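You operate a simulated robot arm through the tools that you are given. There is no shell and no other tool. Be economical: measure what you need, move in short steps, check, and stop when the job is done.

You run a simulated robot arm. Do the job below in one go: nothing can be reset, and whatever is moved stays where it is left.

Task
Switch the bench strip off, plug in the grey lamp base, fit the tall yellow lamp and light it.
Fine: the yellow plug goes in while the strip is off; strip on again; lamp in before the slider goes up to HIGH; leave the other plugs in and the power box dial off. Where these are worked on the way, their far stop is far enough and under half their travel is too little: switch of the bench strip.

It is judged by the outcome, as a careful person would: the job done as asked, and still so three seconds after it is handed in. It fails if anything else is knocked over, pushed out of place, dropped, spilled or broken.

Robot
A 7-joint arm with a three-finger gripper, on a carriage that runs on a rail from [-1.982, 0.001] to [0.498, 0] (x, y) and turns from -2.548 to 3.264 rad about z. Base frame: it is fixed where the carriage stands at the start and does not move with it; the origin is on the floor, on the carriage's upright axis, x ahead of it, y to its left, z up. Lengths are in m, angles in rad, forces in N, time in s.
With the tool pointing down near the work surface it reaches from about 0.22 to 0.72 m from the robot's upright axis, wherever it stands. Its first joint turns from -2.007 to 2.007 rad. Places, roughly: black plug [0.4, 0.6, 0.9]; dial of the power box [0, 0.5, 1]; gold ring of the grey lamp base [0.6, 0.5, 0.9]; orange plug [0.4, 0.7, 0.9]; slider of the grey lamp base [0.6, 0.4, 0.9]; switch of the bench strip [0.4, 0.4, 0.9]; test bench [0.1, 0.6, 0.5]; yellow socket [0.4, 0.5, 0.9]. Payload 2.69 kg.
Tool frame: the origin (TCP) lies between the finger pads and is the grasp point; the fingertips stand 0.03 m ahead of it; z points along the fingers, y is the line along which they close. Largest opening 0.128 m; the body of the gripper starts 0.117 m behind the TCP.
Orientation is that of the tool frame in the base frame, as a unit quaternion [x, y, z, w]. With the fingers straight down and closing along the base's y, the tool's x points along the base's -x, its y along +y and its z along -z.

Tools
- The arm moves only by the tool drive_tool. Its argument "motion" is one flat list of numbers, 7 for each row, row after row: the finger opening in mm, from 0 to 128, then the shift along the tool's x, y, z in units of 40 mm (1.0 is 40 mm), then the turn, a rotation vector about the tool's x, y, z in units of 4 degrees (1.0 is 4 degrees). In form: [grip, tx, ty, tz, rx, ry, rz, grip, tx, ty, tz, rx, ry, rz, ...]. A call has 1 to 10 rows; each row shifts and turns the commanded pose from where the row before left it, along the tool's axes as they then stand. A call with a number of a shift or a turn outside -1 to 1 is refused whole. A row lasts 0.2 s, in which the tool goes at most 0.05 m and 0.15 rad; a call with a longer step from one row to the next is refused whole, and so is a gripper value outside its range. A pose out of reach is approached as far as the arm can. The call stops where the force on the tool passes 40 N (or 10 N more than at its start, if that is more) or the arm is blocked; 0.2 s more then pass. Each finger halts on what it meets, pressing with about 27 N; the grip force reading is that of the motor and also rises with nothing between the fingers. The clock runs only during rows and for 0.2 s after the last one: add rows that do not move to give the fingers time. It gives the time, the measured TCP pose, the force on the tool (base axes), the opening and the grip force at its end, in the units of the frame above (readings bear some noise), with the torque about the TCP (base axes, N m) and any sound that the robot's microphone picked up, and new pictures: "show" is both (left out), scene, wrist or none.
- Cameras (640 x 400 px; columns grow to the right, rows downward): "scene" is now at [-0.0247, 0.2314, 1.7235]; the picture's right is [0.72, -0.70, 0.00], its down [-0.62, -0.63, -0.46] and it looks along [0.32, 0.33, -0.89] (base axes); focal length 270 px, centre (320, 200). "wrist" rides on the gripper at [0.058, 0.054, -0.131] in the tool frame; the picture's right is [-0.68, 0.74, 0.00], its down [-0.62, -0.57, -0.55] and it looks along [-0.40, -0.37, 0.84] (tool axes); focal length 234 px, centre (320, 200). There is no depth. A picture from a camera that has moved, and an enlarged one, comes with that camera's place and axes in the base frame and with its lens. The place of the scene camera against the robot may be out by one fixed shift of up to 0.025 m in any direction.
- move_column(by): slides the trunk up (or, below 0, down) by that many m; the arm and the scene camera ride with it, the base frame stays. It gives what a move gives, with no picture.
- base_move(legs): drives the robot by 1 to 6 legs, each [ahead, left, turn to the left] in m, m and rad, along the robot's own axes; the way and the turn of a leg run together, so that a leg with both is an arc; at most 1.5 m and 3.142 rad a leg. The arm and the cameras ride along, it lands a little off, and it stops where it bumps. It keeps to its track: a leg is cut to what the track allows. It gives what a move gives, and a new picture of the scene camera.
- aim_head(pan, tilt): turns the head with the scene camera to pan (to the left, within 2.705 rad either way) and tilt (down, from -0.506 to 1.204), counted from straight ahead of the robot. It gives what a move gives, and a new picture of the scene camera.
- enlarge(camera, box): a new picture of the part [left, top, right, bottom] of that camera's present view, enlarged. It takes no simulated time.
- finish_job(): hands the job in; it is judged then, once.

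Go step by step. Nothing tells you exact positions but the pictures and the camera data: compare them with the known pose of the tool, close in by small moves and look again before you grip or let go. The budget is 120 turns and 260 pictures, counting those below and the enlarged ones. Unless the task says otherwise, let go and move clear before handing in, and close with one line.

The tools are called after "Request:" as name(argument=value, ...) on one line, values as JSON. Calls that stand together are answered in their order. drive_tool: Moves the arm, as the interface text tells. Its arguments: {"type":"object","properties":{"motion":{"type":"array"},"show":{"type":"string","enum":["both","scene","wrist","none"]}},"required":["motion"]} The other tools are called the same way: move_column (by) slides the trunk up or down; base_move (legs) drives the base; aim_head (pan, tilt) turns the head that bears the scene camera; enlarge (camera, box) takes an enlarged picture of a part of a camera's view; finish_job () hands the job in.

At the start:

```text
t: 0.0
ee_pos: [0.3107, 0.2397, 1.17]
tcp_rot: [0.0, 1.0, 0.0, -0.001]
wrist_force: [0.4, 0.1, 0.0]
torque: [0.05, -0.01, -0.01]
width: 0.1277
grasp_force: 0.1
trunk travel left (down, up): [-0.9, 0.09]
robot x, y, heading: [0.0005, -0.0019, 0.001]
head pan, tilt: [0.799, 1.089]
```

scene: 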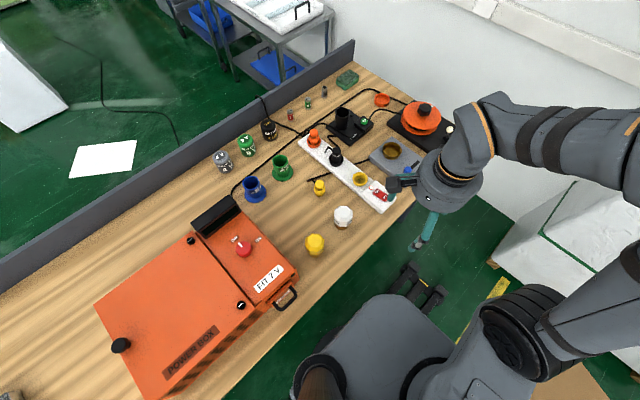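
wrist: 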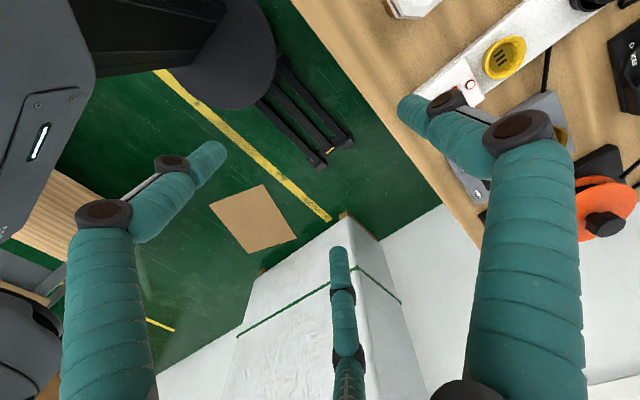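

I see the bench with the strip, the grey lamp base partly behind the arm, and several lamps and plugs. I'll enlarge the work area first.

Request:
enlarge(camera="scene", box=[280, 60, 460, 220])

Request:
enlarge(camera="scene", box=[200, 80, 380, 280])

```text
2.50 times, centred on (370, 140) of scene
camera zoom: at [-0.0247, 0.2314, 1.7235], right [0.72, -0.7, 0.0], down [-0.62, -0.63, -0.46], along [0.32, 0.33, -0.89], focal length 674 px, centre (195, 350)
```

zoom: 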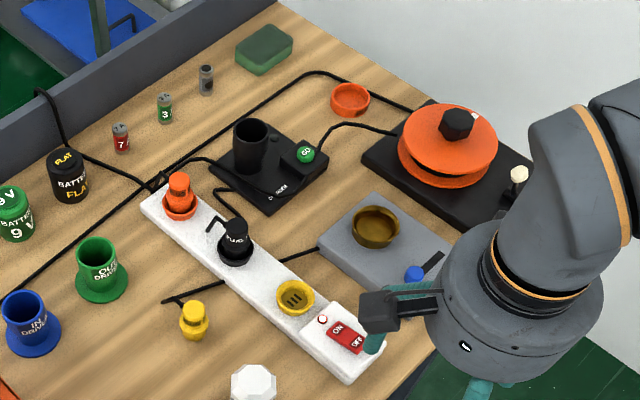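

```text
2.00 times, centred on (290, 180) of scene
camera zoom: at [-0.0247, 0.2314, 1.7235], right [0.72, -0.7, 0.0], down [-0.62, -0.63, -0.46], along [0.32, 0.33, -0.89], focal length 539 px, centre (380, 240)
```

zoom: 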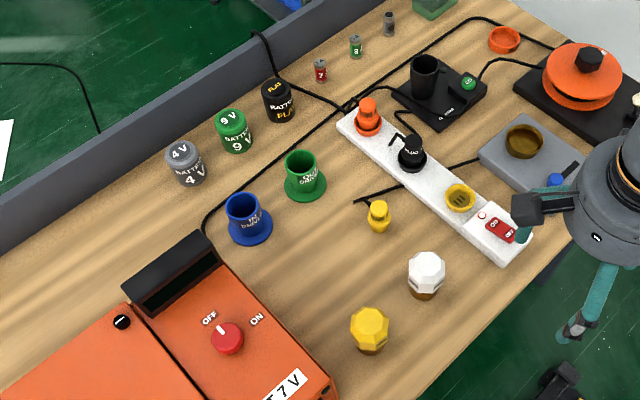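

The strip runs along y at about x=0.44, the grey base sits near (0.62, 0.5), the plug near (0.32, 0.58) and the yellow lamp near (0.16, 0.44). I'll drive along the rail and turn to face the bench so that everything is in reach.

Request:
base_move(legs=[[0.35, 0, 0], [0, 0, 1.57]])

Request:
aim_head(pan=0.0, tilt=1.0)

```text
t: 6.1
ee_pos: [0.1056, 0.3061, 1.1697]
tcp_rot: [0.713, -0.701, 0.0, 0.0]
wrist_force: [-0.5, -0.5, -0.3]
torque: [0.02, -0.03, -0.02]
width: 0.1279
grasp_force: 0.1
trunk travel left (down, up): [-0.9, 0.09]
robot x, y, heading: [0.3502, 0.0016, 1.591]
head pan, tilt: [0.799, 1.089]
camera scene: at [0.1269, -0.0026, 1.7235], right [0.68, 0.73, 0.0], down [0.65, -0.61, -0.46], along [-0.34, 0.32, -0.89], focal length 270 px, centre (320, 200)
```

scene: 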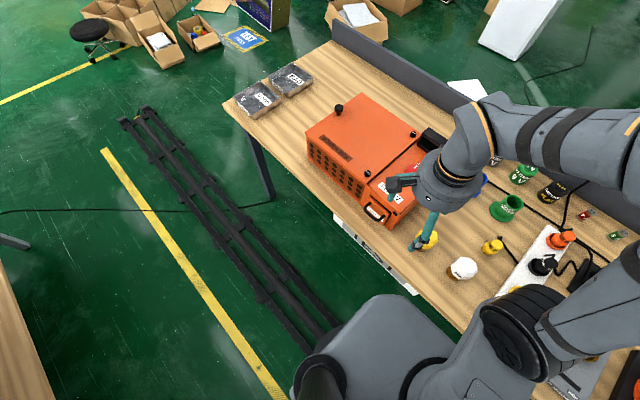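

```text
t: 7.3
ee_pos: [0.1051, 0.305, 1.1699]
tcp_rot: [0.713, -0.701, -0.001, 0.0]
wrist_force: [0.3, -0.6, 0.3]
torque: [0.0, 0.01, 0.01]
width: 0.1281
grasp_force: 0.1
trunk travel left (down, up): [-0.9, 0.09]
robot x, y, heading: [0.3484, -0.0006, 1.591]
head pan, tilt: [0.0, 1.0]
camera scene: at [0.1722, 0.0233, 1.7294], right [1.0, 0.02, 0.0], down [0.02, -0.84, -0.54], along [-0.01, 0.54, -0.84], focal length 270 px, centre (320, 200)
```

scene: 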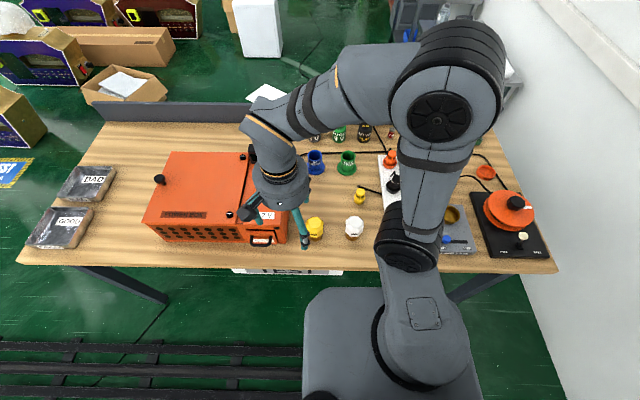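

Heading is about π/2. The wrist camera looks toward +x+y, so I move the tool over toward the strip and take a wrist view.

Request:
drive_tool(motion=[128, 0, -0.9, 0, 0, 0, 0.24, 128, -0.1, -0.95, 0, 0, 0, 0, 128, -0.1, -0.95, 0, 0, 0, 0, 128, -0.1, -0.95, 0, 0, 0, 0, 128, -0.1, -0.95, 0, 0, 0, 0, 128, -0.1, -0.95, 0, 0, 0, 0, 128, 0, -0.95, 0, 0, 0, 0, 128, 0, 0, 0, 0, 0, 0])

```text
t: 9.1
ee_pos: [0.3679, 0.3291, 1.1698]
tcp_rot: [0.708, -0.706, 0.001, 0.001]
wrist_force: [0.3, 0.0, 0.1]
torque: [-0.02, -0.05, 0.01]
width: 0.128
grasp_force: 0.1
trunk travel left (down, up): [-0.9, 0.09]
robot x, y, heading: [0.3538, 0.0034, 1.588]
head pan, tilt: [0.0, 1.0]
camera scene: at [0.1709, 0.0239, 1.7293], right [1.0, 0.02, 0.0], down [0.02, -0.84, -0.54], along [-0.01, 0.54, -0.84], focal length 270 px, centre (320, 200)
camera wrist: at [0.3148, 0.27, 1.3004], right [-0.74, 0.68, 0.0], down [0.56, 0.62, 0.55], along [0.37, 0.4, -0.84], focal length 234 px, centre (320, 200)
```

scene: 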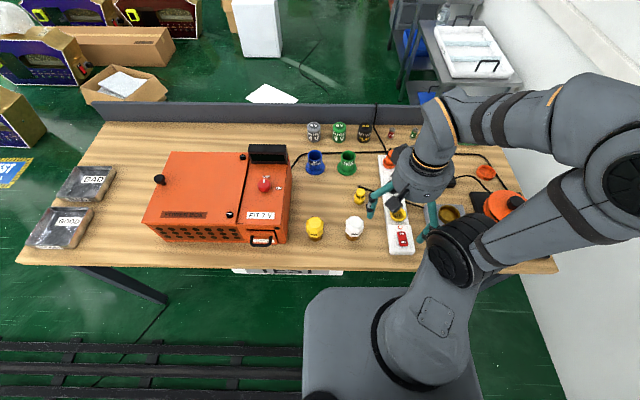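
wrist: 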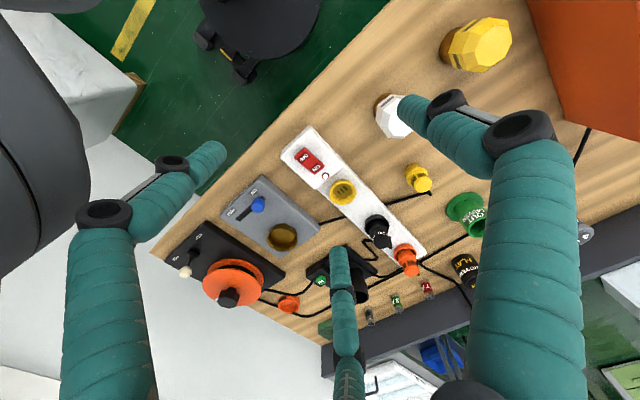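

The wrist view shows the strip, base and plugs. I'll enlarge them for detail.

Request:
enlarge(camera="wrist", box=[200, 110, 360, 260])

Request:
enlarge(camera="wrist", box=[320, 140, 480, 280])

Request:
enlarge(camera="wrist", box=[360, 0, 540, 140])

Request:
enlarge(camera="scene", box=[280, 120, 420, 260])

```text
2.67 times, centred on (280, 185) of wrist
camera zoom: at [0.3148, 0.27, 1.3004], right [-0.74, 0.68, 0.0], down [0.56, 0.62, 0.55], along [0.37, 0.4, -0.84], focal length 624 px, centre (427, 240)
```

zoom: 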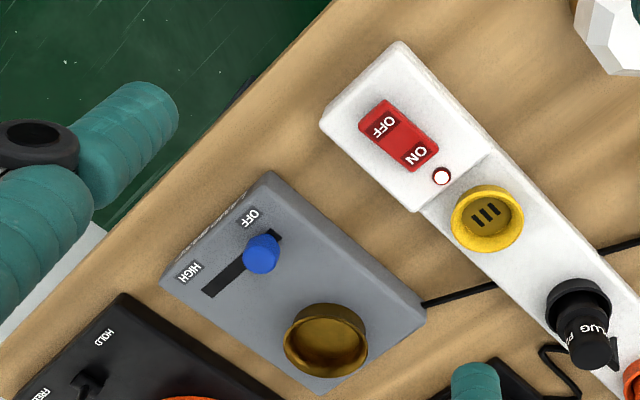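

```text
2.86 times, centred on (400, 210) of wrist
camera zoom: at [0.3148, 0.27, 1.3004], right [-0.74, 0.68, 0.0], down [0.56, 0.62, 0.55], along [0.37, 0.4, -0.84], focal length 669 px, centre (91, 171)
```

zoom: 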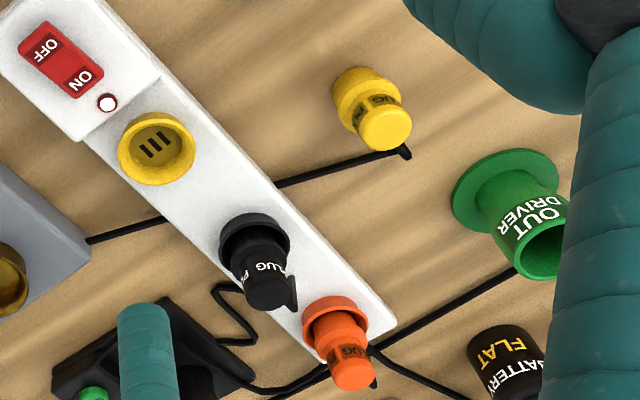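

```text
2.86 times, centred on (450, 70) of wrist
camera zoom: at [0.3148, 0.27, 1.3004], right [-0.74, 0.68, 0.0], down [0.56, 0.62, 0.55], along [0.37, 0.4, -0.84], focal length 669 px, centre (-51, 571)
```

zoom: 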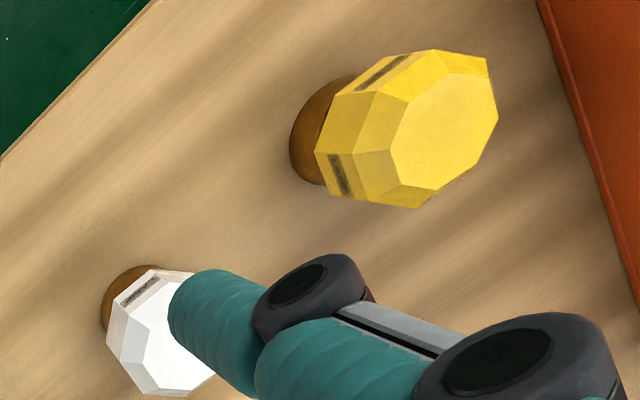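

```text
2.86 times, centred on (350, 190) of scene
camera zoom: at [0.1709, 0.0239, 1.7293], right [1.0, 0.02, 0.0], down [0.02, -0.84, -0.54], along [-0.01, 0.54, -0.84], focal length 770 px, centre (234, 229)
```

zoom: 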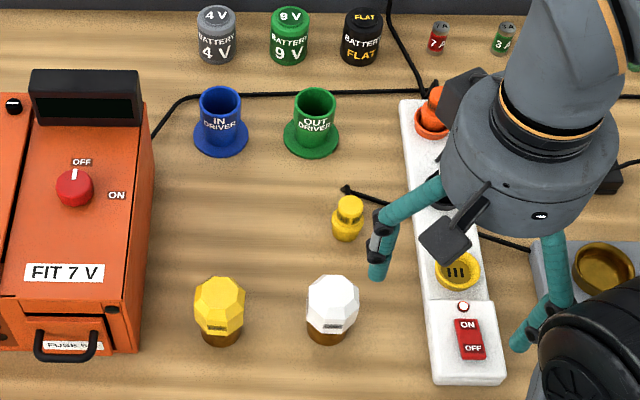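

The rocker's OFF end is at about (0.449, 0.370) on the near side. I close the fingers and go above it.

Request:
drive_tool(motion=[0, -0.2, -0.41, 0.85, 0, 0, 0.04, 0, -0.2, -0.41, 0.85, 0, 0, 0, 0, -0.2, -0.41, 0.85, 0, 0, 0, 0, -0.2, -0.41, 0.85, 0, 0, 0, 0, -0.2, -0.41, 0.7, 0, 0, 0, 0, 0, 0, 0, 0, 0, 0, 0, 0, 0, 0, 0, 0, 0, 0, 0, 0, 0, 0, 0, 0])

Request:
enlarge(camera="wrist", box=[200, 60, 440, 260])

Request:
enlarge(camera="scene", box=[340, 160, 480, 280])

```text
t: 10.9
ee_pos: [0.45, 0.3683, 1.0055]
tcp_rot: [-0.706, 0.708, 0.0, 0.0]
wrist_force: [0.1, -0.2, -0.6]
torque: [-0.01, 0.03, 0.0]
width: 0.0026
grasp_force: 6.9
trunk travel left (down, up): [-0.9, 0.09]
robot x, y, heading: [0.3512, 0.0024, 1.589]
head pan, tilt: [0.0, 1.0]
camera scene: at [0.1723, 0.023, 1.7294], right [1.0, 0.02, 0.0], down [0.01, -0.84, -0.54], along [-0.01, 0.54, -0.84], focal length 270 px, centre (320, 200)
camera wrist: at [0.3968, 0.3094, 1.1363], right [-0.74, 0.68, 0.0], down [0.57, 0.61, 0.55], along [0.37, 0.4, -0.84], focal length 234 px, centre (320, 200)
```

scene: 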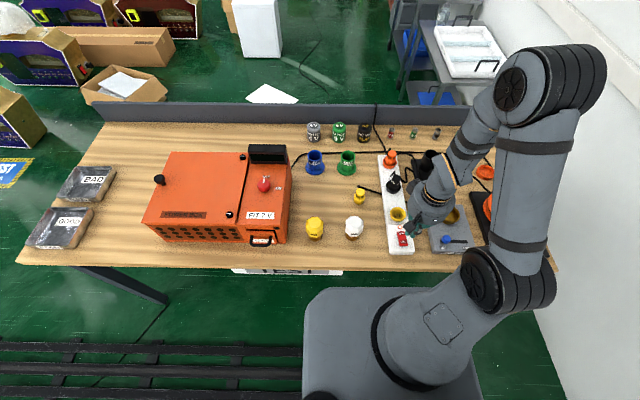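
wrist: 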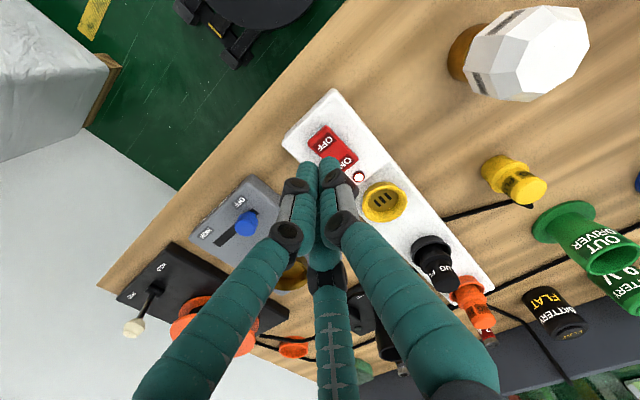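

```text
2.00 times, centred on (320, 160) of wrist
camera zoom: at [0.3968, 0.3094, 1.1363], right [-0.74, 0.68, 0.0], down [0.57, 0.61, 0.55], along [0.37, 0.4, -0.84], focal length 468 px, centre (320, 280)
```

zoom: 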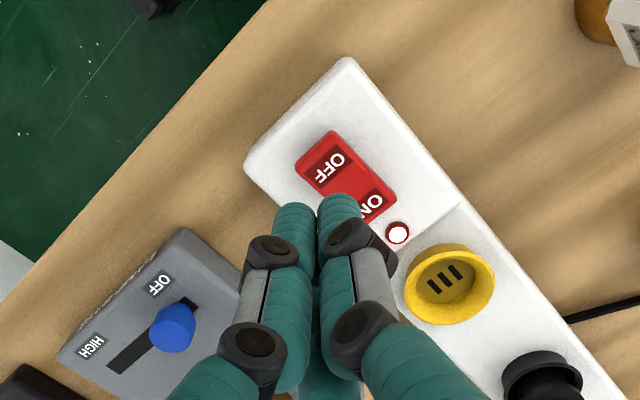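

```text
3.33 times, centred on (410, 220) of scene
camera zoom: at [0.1723, 0.023, 1.7294], right [1.0, 0.02, 0.0], down [0.01, -0.84, -0.54], along [-0.01, 0.54, -0.84], focal length 899 px, centre (20, 133)
```

zoom: 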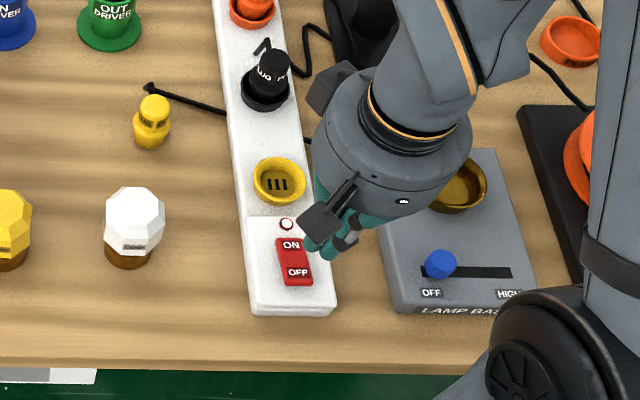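

The OFF end triangulates to about (0.452, 0.373, 0.889). I press down on it slowly.

Request:
drive_tool(motion=[0, -0.05, -0.06, 0.5, 0, 0, 0, 0, 0, 0, 0.5, 0, 0, 0, 0, 0, 0, 0.5, 0, 0, 0, 0, 0, 0, 0.12, 0, 0, 0, 0, 0, 0, 0.12, 0, 0, 0, 0, 0, 0, 0.12, 0, 0, 0, 0, 0, 0, 0.12, 0, 0, 0, 0, 0, 0, 0.12, 0, 0, 0])

Request:
enlarge(camera="scene", box=[350, 190, 470, 270])

```text
t: 12.5
ee_pos: [0.4531, 0.3681, 0.9307]
tcp_rot: [-0.707, 0.708, 0.001, 0.002]
wrist_force: [1.8, -5.9, 39.1]
torque: [0.44, -0.27, 0.1]
width: 0.0019
grasp_force: 27.4
trunk travel left (down, up): [-0.9, 0.09]
robot x, y, heading: [0.3531, 0.0018, 1.586]
head pan, tilt: [0.0, 1.0]
stopped in row 8: the force on the tool passed its limit at 50 N (the readings are from after the stop); the commanded pose is now the measured one
camera scene: at [0.1713, 0.0195, 1.73], right [1.0, 0.02, 0.0], down [0.01, -0.84, -0.54], along [-0.01, 0.54, -0.84], focal length 270 px, centre (320, 200)
camera wrist: at [0.4004, 0.3091, 1.0604], right [-0.74, 0.68, 0.0], down [0.57, 0.61, 0.55], along [0.37, 0.41, -0.83], focal length 234 px, centre (320, 200)
```

scene: 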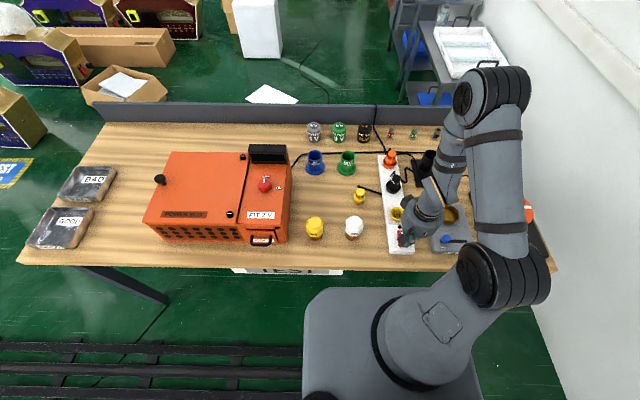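
wrist: 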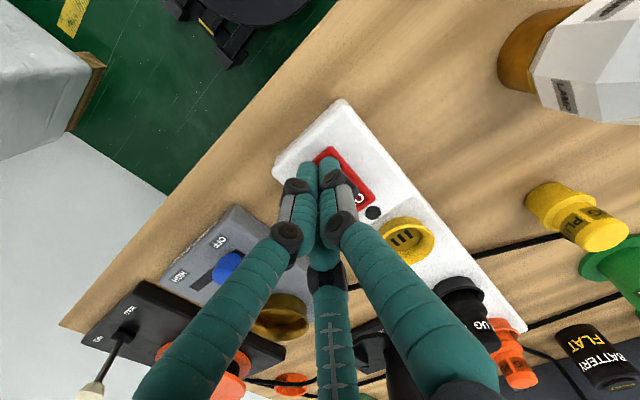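

```text
5.00 times, centred on (410, 230) of scene
camera zoom: at [0.1713, 0.0195, 1.73], right [1.0, 0.02, 0.0], down [0.01, -0.84, -0.54], along [-0.01, 0.54, -0.84], focal length 1348 px, centre (-130, 50)
```

zoom: 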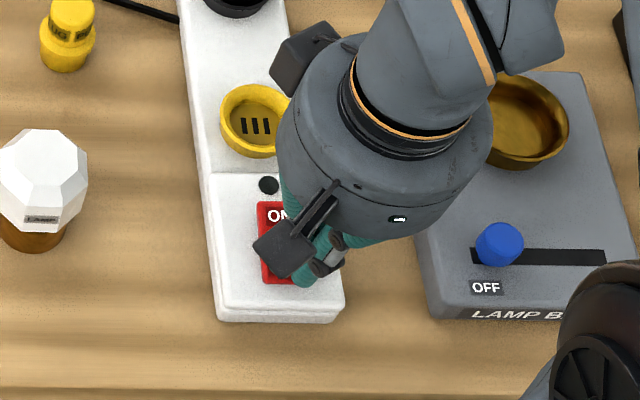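

The indicator went dark, so the strip is off. I lift and go above the yellow plug, estimated at (0.32, 0.55), top at about 0.927.

Request:
drive_tool(motion=[0, 0, 0, -0.8, 0, 0, 0, 0, 0, 0, -0.9, 0, 0, 0, 40, 0, 0, -0.9, 0, 0, 0, 80, -0.915, 0.668, 0, 0, 0, 0, 80, -0.915, 0.668, 0, 0, 0, 0, 80, -0.915, 0.668, 0, 0, 0, 0, 80, -0.915, 0.668, 0, 0, 0, 0, 80, -0.915, 0.668, 0, 0, 0, 0, 80, 0, 0, 0, 0, 0, 0, 80, 0, 0, 0, 0, 0, 0])

Request:
enlarge(camera="wrist", box=[220, 110, 420, 270])

Request:
enlarge(camera="scene", box=[340, 140, 440, 260])

```text
t: 14.7
ee_pos: [0.32, 0.5531, 1.034]
tcp_rot: [-0.706, 0.708, 0.001, 0.002]
wrist_force: [0.6, -0.1, 0.3]
torque: [0.02, -0.02, 0.01]
width: 0.08
grasp_force: 0.1
trunk travel left (down, up): [-0.9, 0.09]
robot x, y, heading: [0.3524, -0.0, 1.59]
head pan, tilt: [0.0, 1.0]
camera scene: at [0.1717, 0.024, 1.7293], right [1.0, 0.02, 0.0], down [0.01, -0.84, -0.54], along [-0.01, 0.54, -0.84], focal length 270 px, centre (320, 200)
camera wrist: at [0.2674, 0.4935, 1.1634], right [-0.74, 0.68, 0.0], down [0.57, 0.61, 0.55], along [0.37, 0.41, -0.83], focal length 234 px, centre (320, 200)
```

scene: 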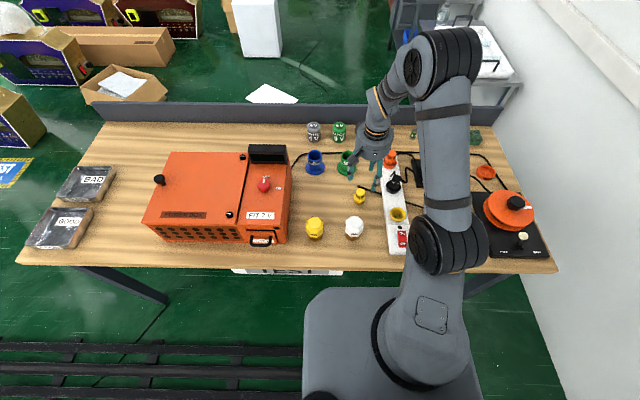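
wrist: 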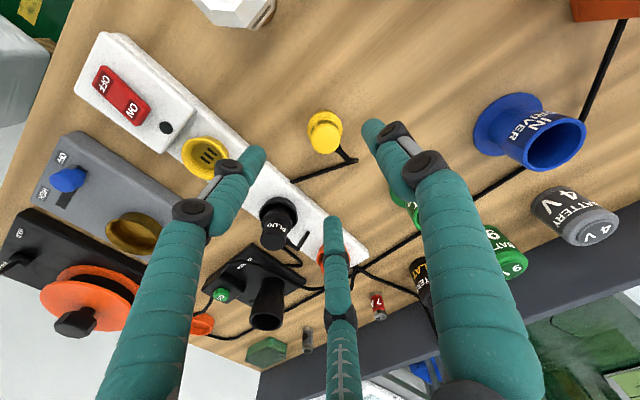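

```text
2.50 times, centred on (320, 190) of wrist
camera zoom: at [0.2674, 0.4935, 1.1634], right [-0.74, 0.68, 0.0], down [0.57, 0.61, 0.55], along [0.37, 0.41, -0.83], focal length 585 px, centre (320, 225)
```

zoom: 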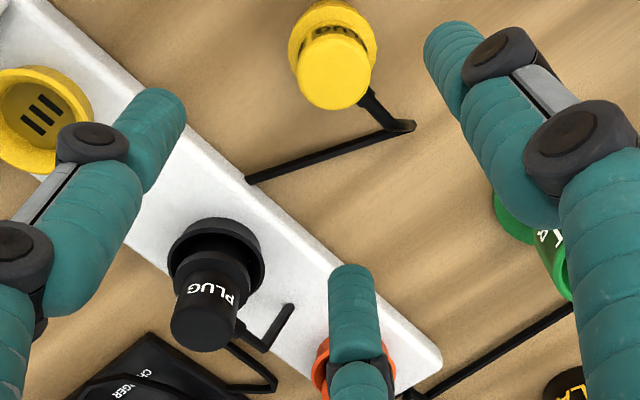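

```text
3.33 times, centred on (390, 200) of scene
camera zoom: at [0.1717, 0.024, 1.7293], right [1.0, 0.02, 0.0], down [0.01, -0.84, -0.54], along [-0.01, 0.54, -0.84], focal length 899 px, centre (87, 200)
```

zoom: 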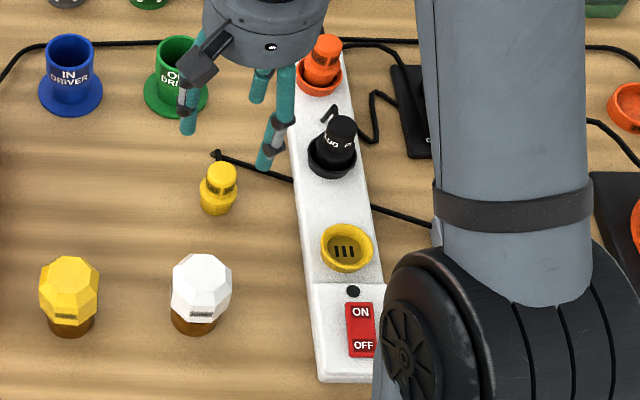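

The plug is upright, with its cord leaving toward +y. I descend around it with the fingers open and check before closing.

Request:
drive_tool(motion=[80, -0.03, 0.02, 0.7, 0, 0, 0, 80, 0, 0, 0.7, 0, 0, 0, 80, 0, 0, 0.7, 0, 0, 0, 80, 0, 0, 0.65, 0, 0, 0, 80, 0, 0, 0, 0, 0, 0])

Request:
enlarge(camera="wrist", box=[220, 110, 420, 270])

Request:
enlarge(camera="scene", box=[320, 160, 420, 240])

```text
t: 15.9
ee_pos: [0.3195, 0.556, 0.9229]
tcp_rot: [-0.706, 0.708, 0.001, 0.001]
wrist_force: [0.5, 0.1, 0.8]
torque: [-0.03, 0.0, -0.01]
width: 0.0798
grasp_force: 0.3
trunk travel left (down, up): [-0.9, 0.09]
robot x, y, heading: [0.3479, -0.0015, 1.589]
head pan, tilt: [0.0, 1.0]
camera scene: at [0.1727, 0.0226, 1.7295], right [1.0, 0.02, 0.0], down [0.01, -0.84, -0.54], along [-0.01, 0.54, -0.84], focal length 270 px, centre (320, 200)
camera wrist: at [0.2665, 0.4958, 1.0531], right [-0.74, 0.68, 0.0], down [0.57, 0.61, 0.55], along [0.37, 0.41, -0.83], focal length 234 px, centre (320, 200)
```

scene: 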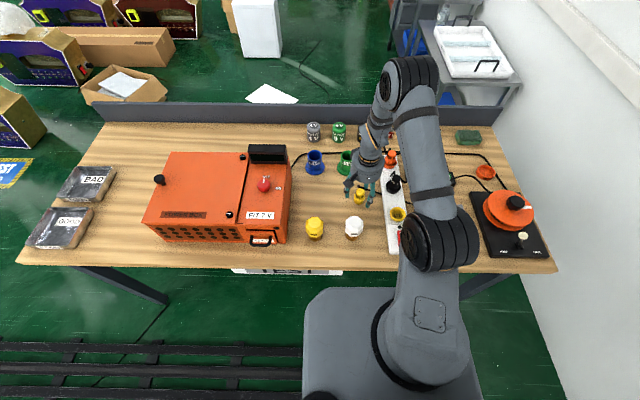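
wrist: 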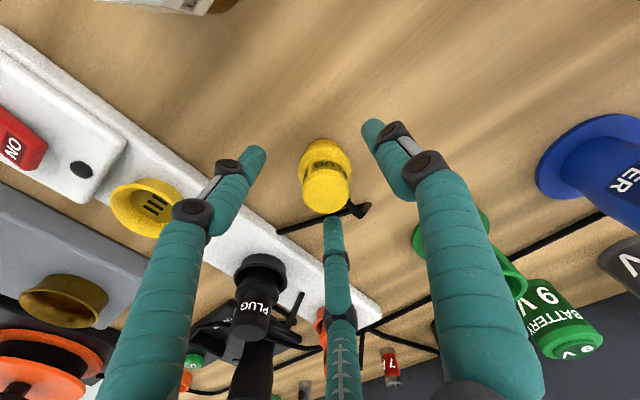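

```text
2.50 times, centred on (320, 190) of wrist
camera zoom: at [0.2665, 0.4958, 1.0531], right [-0.74, 0.68, 0.0], down [0.57, 0.61, 0.55], along [0.37, 0.41, -0.83], focal length 585 px, centre (320, 225)
```

zoom: 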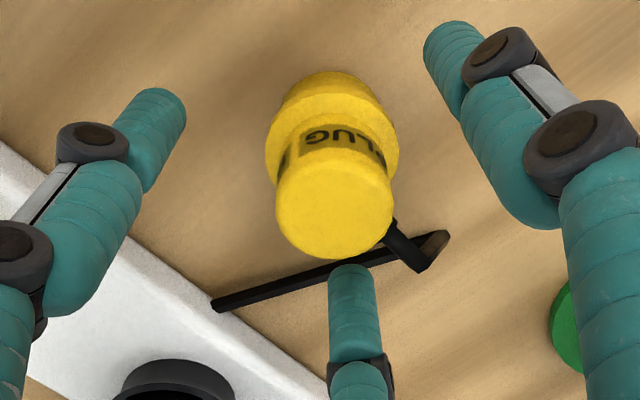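

```text
5.00 times, centred on (370, 200) of scene
camera zoom: at [0.1727, 0.0226, 1.7295], right [1.0, 0.02, 0.0], down [0.01, -0.84, -0.54], along [-0.01, 0.54, -0.84], focal length 1348 px, centre (70, 200)
```

zoom: 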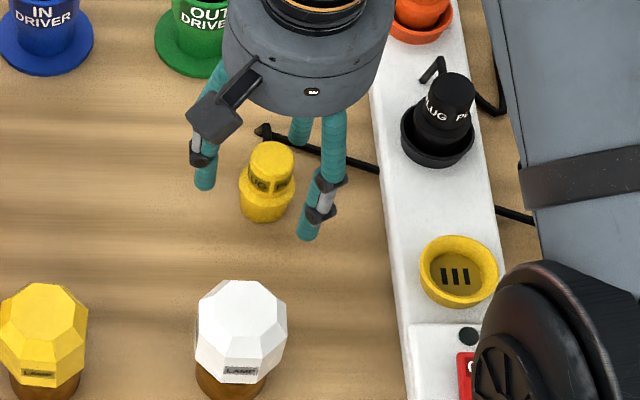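

The TCP is centred on the plug neck. Now I close on it.

Request:
drive_tool(motion=[0, 0.0, 0, 0.0, 0, 0, 0, 0, 0, 0, 0, 0, 0, 0, 0, 0, 0, 0, 0, 0, 0, 0, 0, 0, 0, 0, 0, 0, 0, 0, 0, 0, 0, 0, 0], show="wrist")

Request:
enlarge(camera="wrist", box=[220, 110, 420, 270])

```text
t: 17.1
ee_pos: [0.3176, 0.556, 0.9228]
tcp_rot: [-0.706, 0.708, 0.001, 0.002]
wrist_force: [-0.2, 0.7, -1.1]
torque: [0.01, -0.02, -0.03]
width: 0.0317
grasp_force: 26.9
trunk travel left (down, up): [-0.9, 0.09]
robot x, y, heading: [0.3529, 0.0017, 1.586]
head pan, tilt: [0.0, 1.0]
camera wrist: at [0.2663, 0.4961, 1.053], right [-0.74, 0.68, 0.0], down [0.57, 0.61, 0.55], along [0.37, 0.41, -0.83], focal length 234 px, centre (320, 200)
```

wrist: 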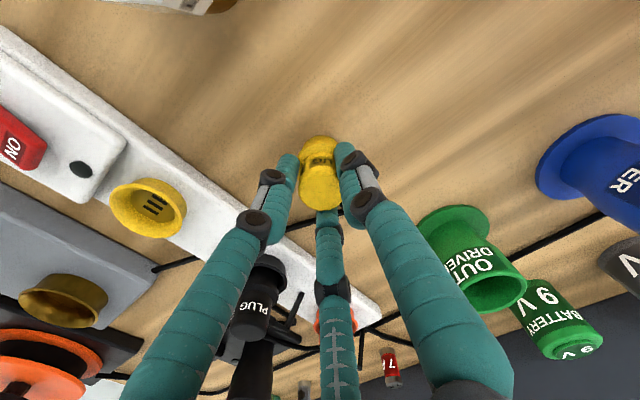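

```text
2.50 times, centred on (320, 190) of wrist
camera zoom: at [0.2663, 0.4961, 1.053], right [-0.74, 0.68, 0.0], down [0.57, 0.61, 0.55], along [0.37, 0.41, -0.83], focal length 585 px, centre (320, 225)
```

zoom: 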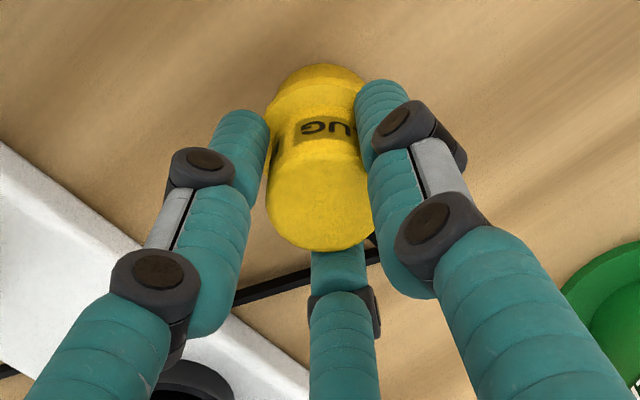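

The plug is gripped (31.7 mm). I lift it and carry it above the yellow socket.

Request:
drive_tool(motion=[0, 0, 0, -0.75, 0, 0, 0, 0, 0, 0, -0.75, 0, 0, 0, 0, 0.298, -0.537, 0, 0, 0, 0, 0, 0.298, -0.537, 0, 0, 0, 0, 0, 0.298, -0.537, 0, 0, 0, 0, 0, 0.298, -0.537, 0, 0, 0, 0, 0, 0.298, -0.537, 0, 0, 0, 0, 0, 0.298, -0.537, 0, 0, 0, 0, 0, 0, 0, 0, 0, 0, 0])

Request:
enlarge(camera="wrist", box=[220, 90, 420, 250])

Request:
enlarge(camera="scene", box=[350, 140, 450, 240])

```text
t: 19.1
ee_pos: [0.4482, 0.4826, 0.9826]
tcp_rot: [-0.707, 0.707, 0.002, 0.001]
wrist_force: [-0.6, 0.9, 0.0]
torque: [-0.01, -0.03, -0.02]
width: 0.031
grasp_force: 26.7
trunk travel left (down, up): [-0.9, 0.09]
robot x, y, heading: [0.35, -0.0004, 1.591]
head pan, tilt: [0.0, 1.0]
camera scene: at [0.1713, 0.0238, 1.7293], right [1.0, 0.02, 0.0], down [0.02, -0.84, -0.54], along [-0.01, 0.54, -0.84], focal length 270 px, centre (320, 200)
camera wrist: at [0.395, 0.4249, 1.1126], right [-0.74, 0.68, 0.0], down [0.57, 0.61, 0.55], along [0.37, 0.41, -0.83], focal length 234 px, centre (320, 200)
```

scene: 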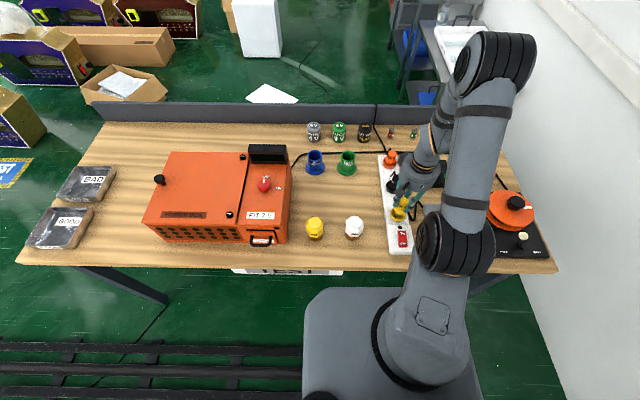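
wrist: 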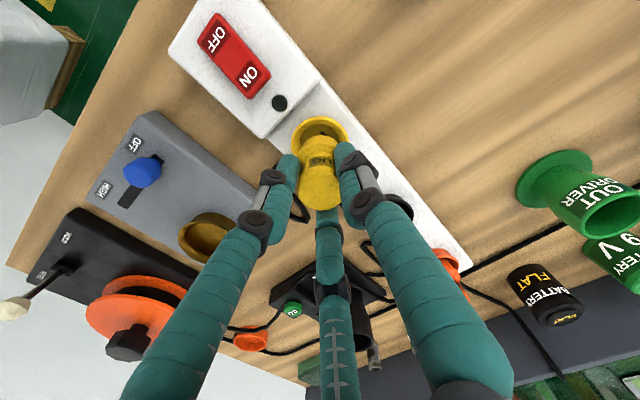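

```text
2.50 times, centred on (320, 170) of wrist
camera zoom: at [0.395, 0.4249, 1.1126], right [-0.74, 0.68, 0.0], down [0.57, 0.61, 0.55], along [0.37, 0.41, -0.83], focal length 585 px, centre (320, 275)
```

zoom: 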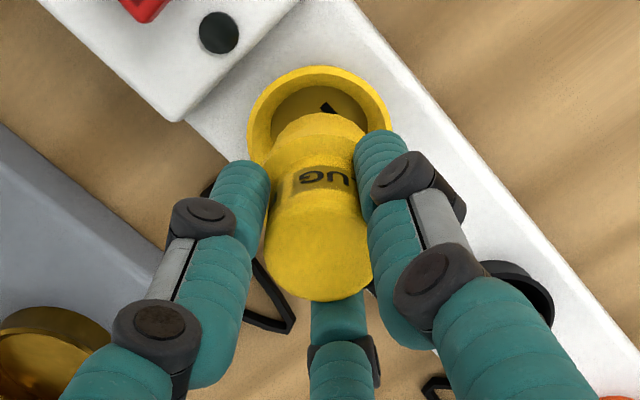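

```text
4.00 times, centred on (400, 190) of scene
camera zoom: at [0.1713, 0.0238, 1.7293], right [1.0, 0.02, 0.0], down [0.02, -0.84, -0.54], along [-0.01, 0.54, -0.84], focal length 1078 px, centre (0, 240)
```

zoom: 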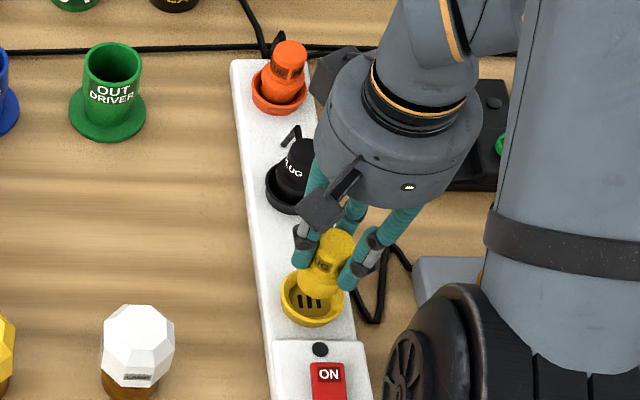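

The plug is centred over the socket, within about 1 mm. I lower it slowly, watching the force.

Request:
drive_tool(motion=[0, 0, 0, 0.5, 0, 0, 0, 0, 0, 0, 0.25, 0, 0, 0, 0, 0, 0, 0.12, 0, 0, 0, 0, 0, 0, 0.12, 0, 0, 0, 0, 0, 0, 0.12, 0, 0, 0, 0, 0, 0, 0.12, 0, 0, 0])

Request:
enlarge(camera="wrist", box=[220, 90, 420, 250])

Request:
enlarge(camera="scene", box=[350, 150, 450, 230])

```text
t: 20.1
ee_pos: [0.449, 0.4838, 0.9481]
tcp_rot: [-0.706, 0.708, 0.005, 0.006]
wrist_force: [-1.3, -6.2, 34.1]
torque: [-0.35, -0.01, 0.03]
width: 0.0307
grasp_force: 27.0
trunk travel left (down, up): [-0.9, 0.09]
robot x, y, heading: [0.3493, -0.0013, 1.591]
head pan, tilt: [0.0, 1.0]
heard: snap
stopped in row 4: the force on the tool passed its limit at 48 N (the readings are from after the stop); the commanded pose is now the measured one
camera scene: at [0.1714, 0.0184, 1.7299], right [1.0, 0.02, 0.0], down [0.01, -0.84, -0.54], along [-0.01, 0.54, -0.84], focal length 270 px, centre (320, 200)
camera wrist: at [0.3956, 0.4237, 1.0779], right [-0.74, 0.68, 0.01], down [0.57, 0.61, 0.56], along [0.37, 0.42, -0.83], focal length 234 px, centre (320, 200)
```

scene: 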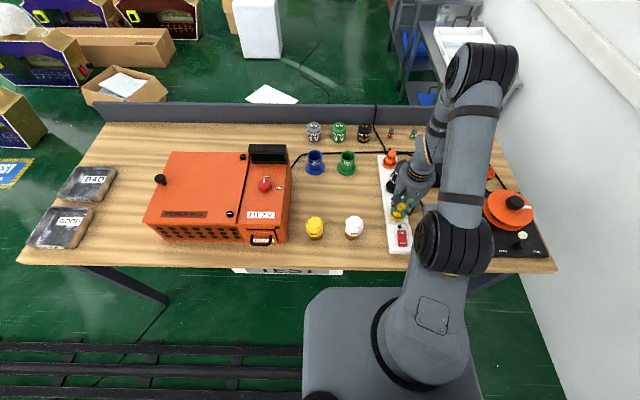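
wrist: 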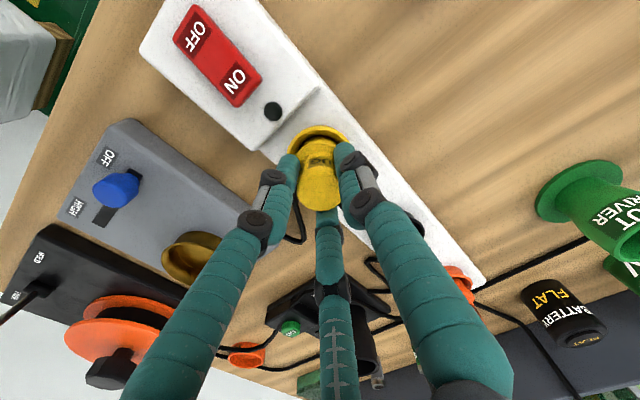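

```text
2.50 times, centred on (320, 170) of wrist
camera zoom: at [0.3956, 0.4237, 1.0779], right [-0.74, 0.68, 0.01], down [0.57, 0.61, 0.56], along [0.37, 0.42, -0.83], focal length 585 px, centre (320, 275)
```

zoom: 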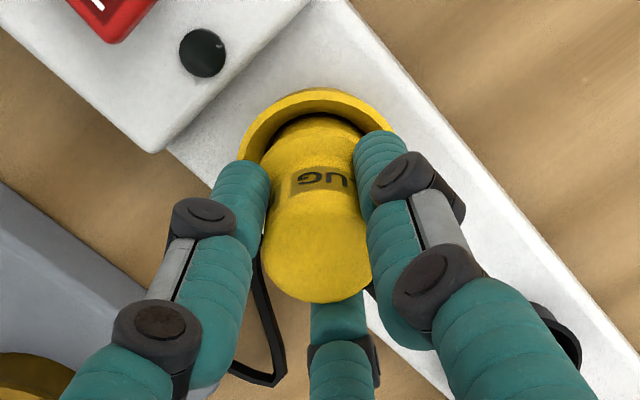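

```text
5.00 times, centred on (400, 190) of scene
camera zoom: at [0.1714, 0.0184, 1.7299], right [1.0, 0.02, 0.0], down [0.01, -0.84, -0.54], along [-0.01, 0.54, -0.84], focal length 1348 px, centre (-80, 250)
```

zoom: 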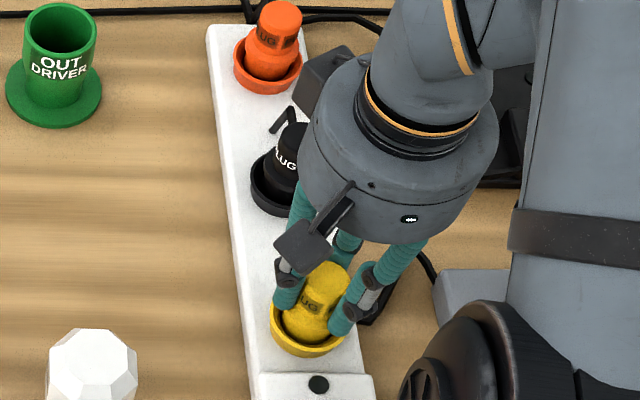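

I heard a snap, so the plug is seated. I release, lift and check.

Request:
drive_tool(motion=[60, 0, 0, 0, 0, 0, 0, 60, 0, 0, 0, 0, 0, 0, 60, 0, 0, 0, 0, 0, 0, 60, 0, 0, -0.6, 0, 0, 0, 60, 0, 0, -0.7, 0, 0, 0, 60, 0, 0, -0.7, 0, 0, 0])

Request:
enlarge(camera="wrist", box=[200, 60, 440, 260])

Request:
enlarge(camera="scene", box=[350, 150, 450, 230])

```text
t: 21.5
ee_pos: [0.4488, 0.4856, 1.0259]
tcp_rot: [-0.706, 0.708, 0.005, 0.004]
wrist_force: [-0.8, -0.2, -0.1]
torque: [0.01, -0.01, -0.03]
width: 0.0602
grasp_force: 0.1
trunk travel left (down, up): [-0.9, 0.09]
robot x, y, heading: [0.3499, -0.0017, 1.586]
head pan, tilt: [0.0, 1.0]
camera scene: at [0.1721, 0.0224, 1.7293], right [1.0, 0.02, 0.0], down [0.01, -0.84, -0.54], along [-0.01, 0.54, -0.84], focal length 270 px, centre (320, 200)
camera wrist: at [0.396, 0.4254, 1.1556], right [-0.74, 0.68, 0.01], down [0.57, 0.61, 0.56], along [0.37, 0.41, -0.83], focal length 234 px, centre (320, 200)
```

scene: 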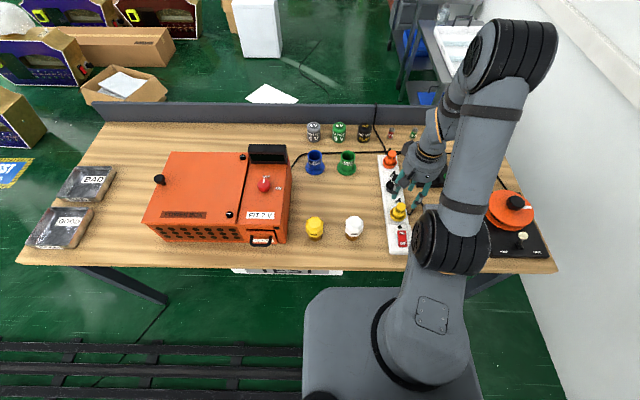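
wrist: 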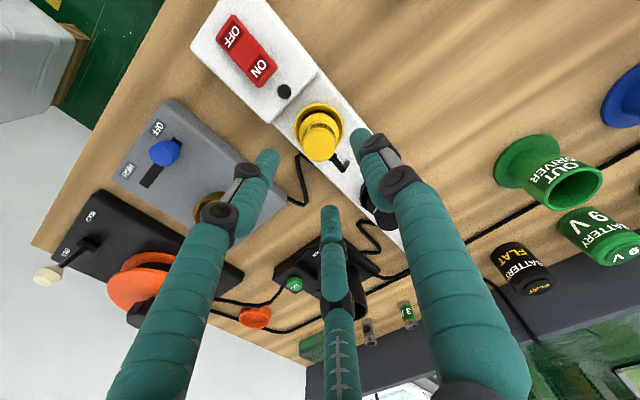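

```text
2.00 times, centred on (320, 160) of wrist
camera zoom: at [0.396, 0.4254, 1.1556], right [-0.74, 0.68, 0.01], down [0.57, 0.61, 0.56], along [0.37, 0.41, -0.83], focal length 468 px, centre (320, 280)
```

zoom: 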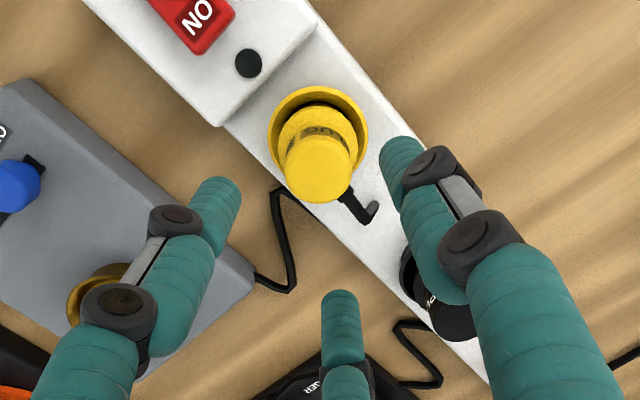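

```text
5.00 times, centred on (400, 190) of scene
camera zoom: at [0.1721, 0.0224, 1.7293], right [1.0, 0.02, 0.0], down [0.01, -0.84, -0.54], along [-0.01, 0.54, -0.84], focal length 1348 px, centre (-80, 250)
```

zoom: 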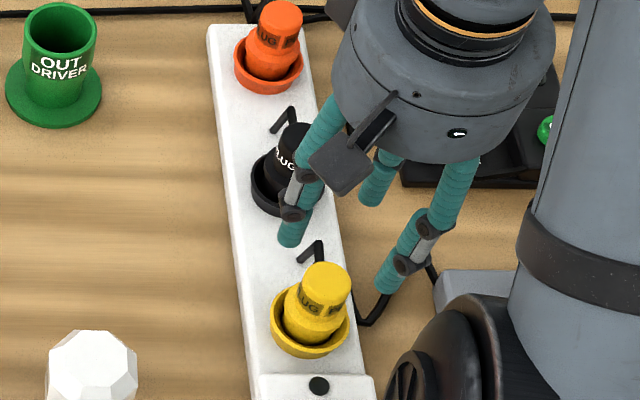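

The plug sits seated like the others. Now I press the ON end at about (0.451, 0.410).

Request:
drive_tool(motion=[0, 0.63, -0.02, 0, 0, 0.18, -0.04, 0, 0.63, -0.02, 0, 0, 0, 0, 0, 0.63, -0.02, 0, 0, 0, 0, 0, 0, 0, 0.7, 0, 0, 0, 0, 0, 0, 0.7, 0, 0, 0, 0, 0, 0, 0.5, 0, 0, 0, 0, 0, 0, 0.12, 0, 0, 0, 0, 0, 0, 0.12, 0, 0, 0, 0, 0, 0, 0.12, 0, 0, 0, 0, 0, 0, 0.12, 0, 0, 0], show="wrist")

Request:
enlarge(camera="wrist", box=[220, 90, 420, 250])

```text
t: 23.7
ee_pos: [0.4541, 0.42, 0.9309]
tcp_rot: [0.708, -0.706, 0.0, 0.0]
wrist_force: [-0.5, -0.6, -0.2]
torque: [0.03, 0.0, 0.01]
width: 0.0023
grasp_force: 27.3
out of reach, approached as far as the arm can: row 3
trunk travel left (down, up): [-0.9, 0.09]
robot x, y, heading: [0.3472, 0.0012, 1.587]
head pan, tilt: [0.0, 1.0]
camera wrist: at [0.4004, 0.3614, 1.0605], right [-0.74, 0.68, 0.0], down [0.56, 0.62, 0.55], along [0.37, 0.4, -0.84], focal length 234 px, centre (320, 200)
```

wrist: 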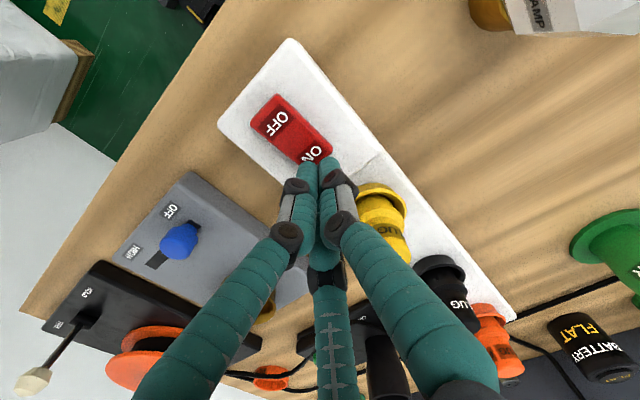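

```text
2.50 times, centred on (320, 170) of wrist
camera zoom: at [0.4004, 0.3614, 1.0605], right [-0.74, 0.68, 0.0], down [0.56, 0.62, 0.55], along [0.37, 0.4, -0.84], focal length 585 px, centre (320, 275)
```

zoom: 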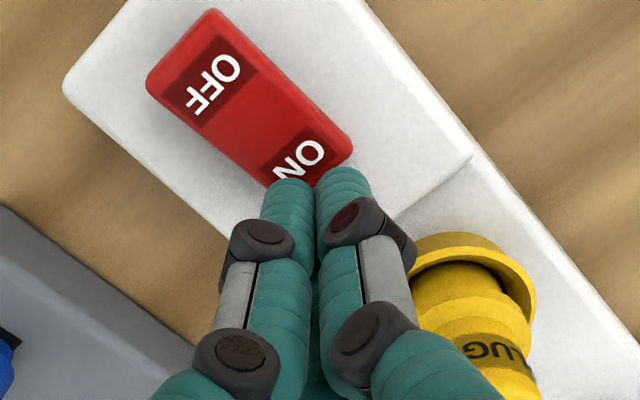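

The tool stopped at y = 0.42, slightly past the rocker. I lift a little, shift about 14 mm toward −y, and press again.

Request:
drive_tool(motion=[0, 0, 0, -0.5, 0, 0, 0, 0, 0.34, 0.08, 0, 0, 0, 0, 0, 0, 0, 0.3, 0, 0, 0, 0, 0, 0, 0.12, 0, 0, 0, 0, 0, 0, 0.12, 0, 0, 0, 0, 0, 0, 0.12, 0, 0, 0, 0, 0, 0, 0.12, 0, 0, 0, 0, 0, 0, 0.12, 0, 0, 0], show="wrist")

Request:
enlarge(camera="wrist", box=[220, 90, 420, 250])

```text
t: 25.0
ee_pos: [0.4486, 0.4059, 0.9298]
tcp_rot: [0.707, -0.707, -0.001, -0.002]
wrist_force: [-0.5, -2.2, 36.8]
torque: [-0.62, -0.14, 0.13]
width: 0.0023
grasp_force: 27.5
trunk travel left (down, up): [-0.9, 0.09]
robot x, y, heading: [0.3503, 0.0011, 1.59]
head pan, tilt: [0.0, 1.0]
stopped in row 6: the force on the tool passed its limit at 49 N (the readings are from after the stop); the commanded pose is now the measured one
camera wrist: at [0.3967, 0.3468, 1.0607], right [-0.74, 0.68, 0.0], down [0.56, 0.61, 0.55], along [0.37, 0.41, -0.83], focal length 234 px, centre (320, 200)
```

wrist: 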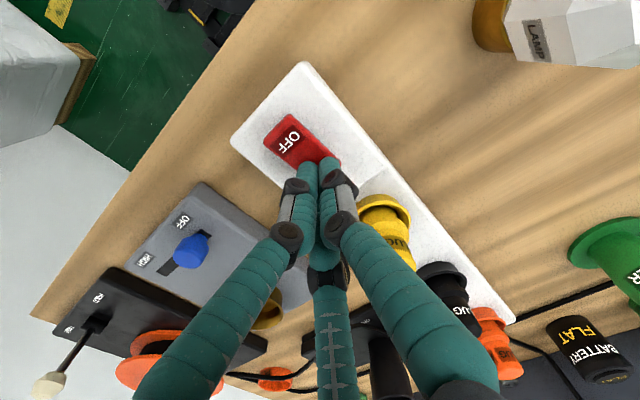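

```text
2.50 times, centred on (320, 170) of wrist
camera zoom: at [0.3967, 0.3468, 1.0607], right [-0.74, 0.68, 0.0], down [0.56, 0.61, 0.55], along [0.37, 0.41, -0.83], focal length 585 px, centre (320, 275)
```

zoom: 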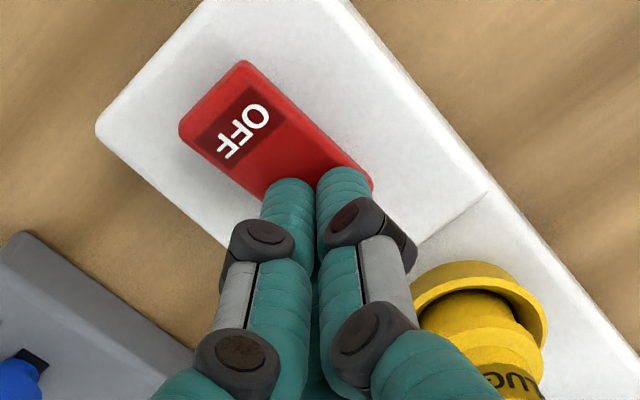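

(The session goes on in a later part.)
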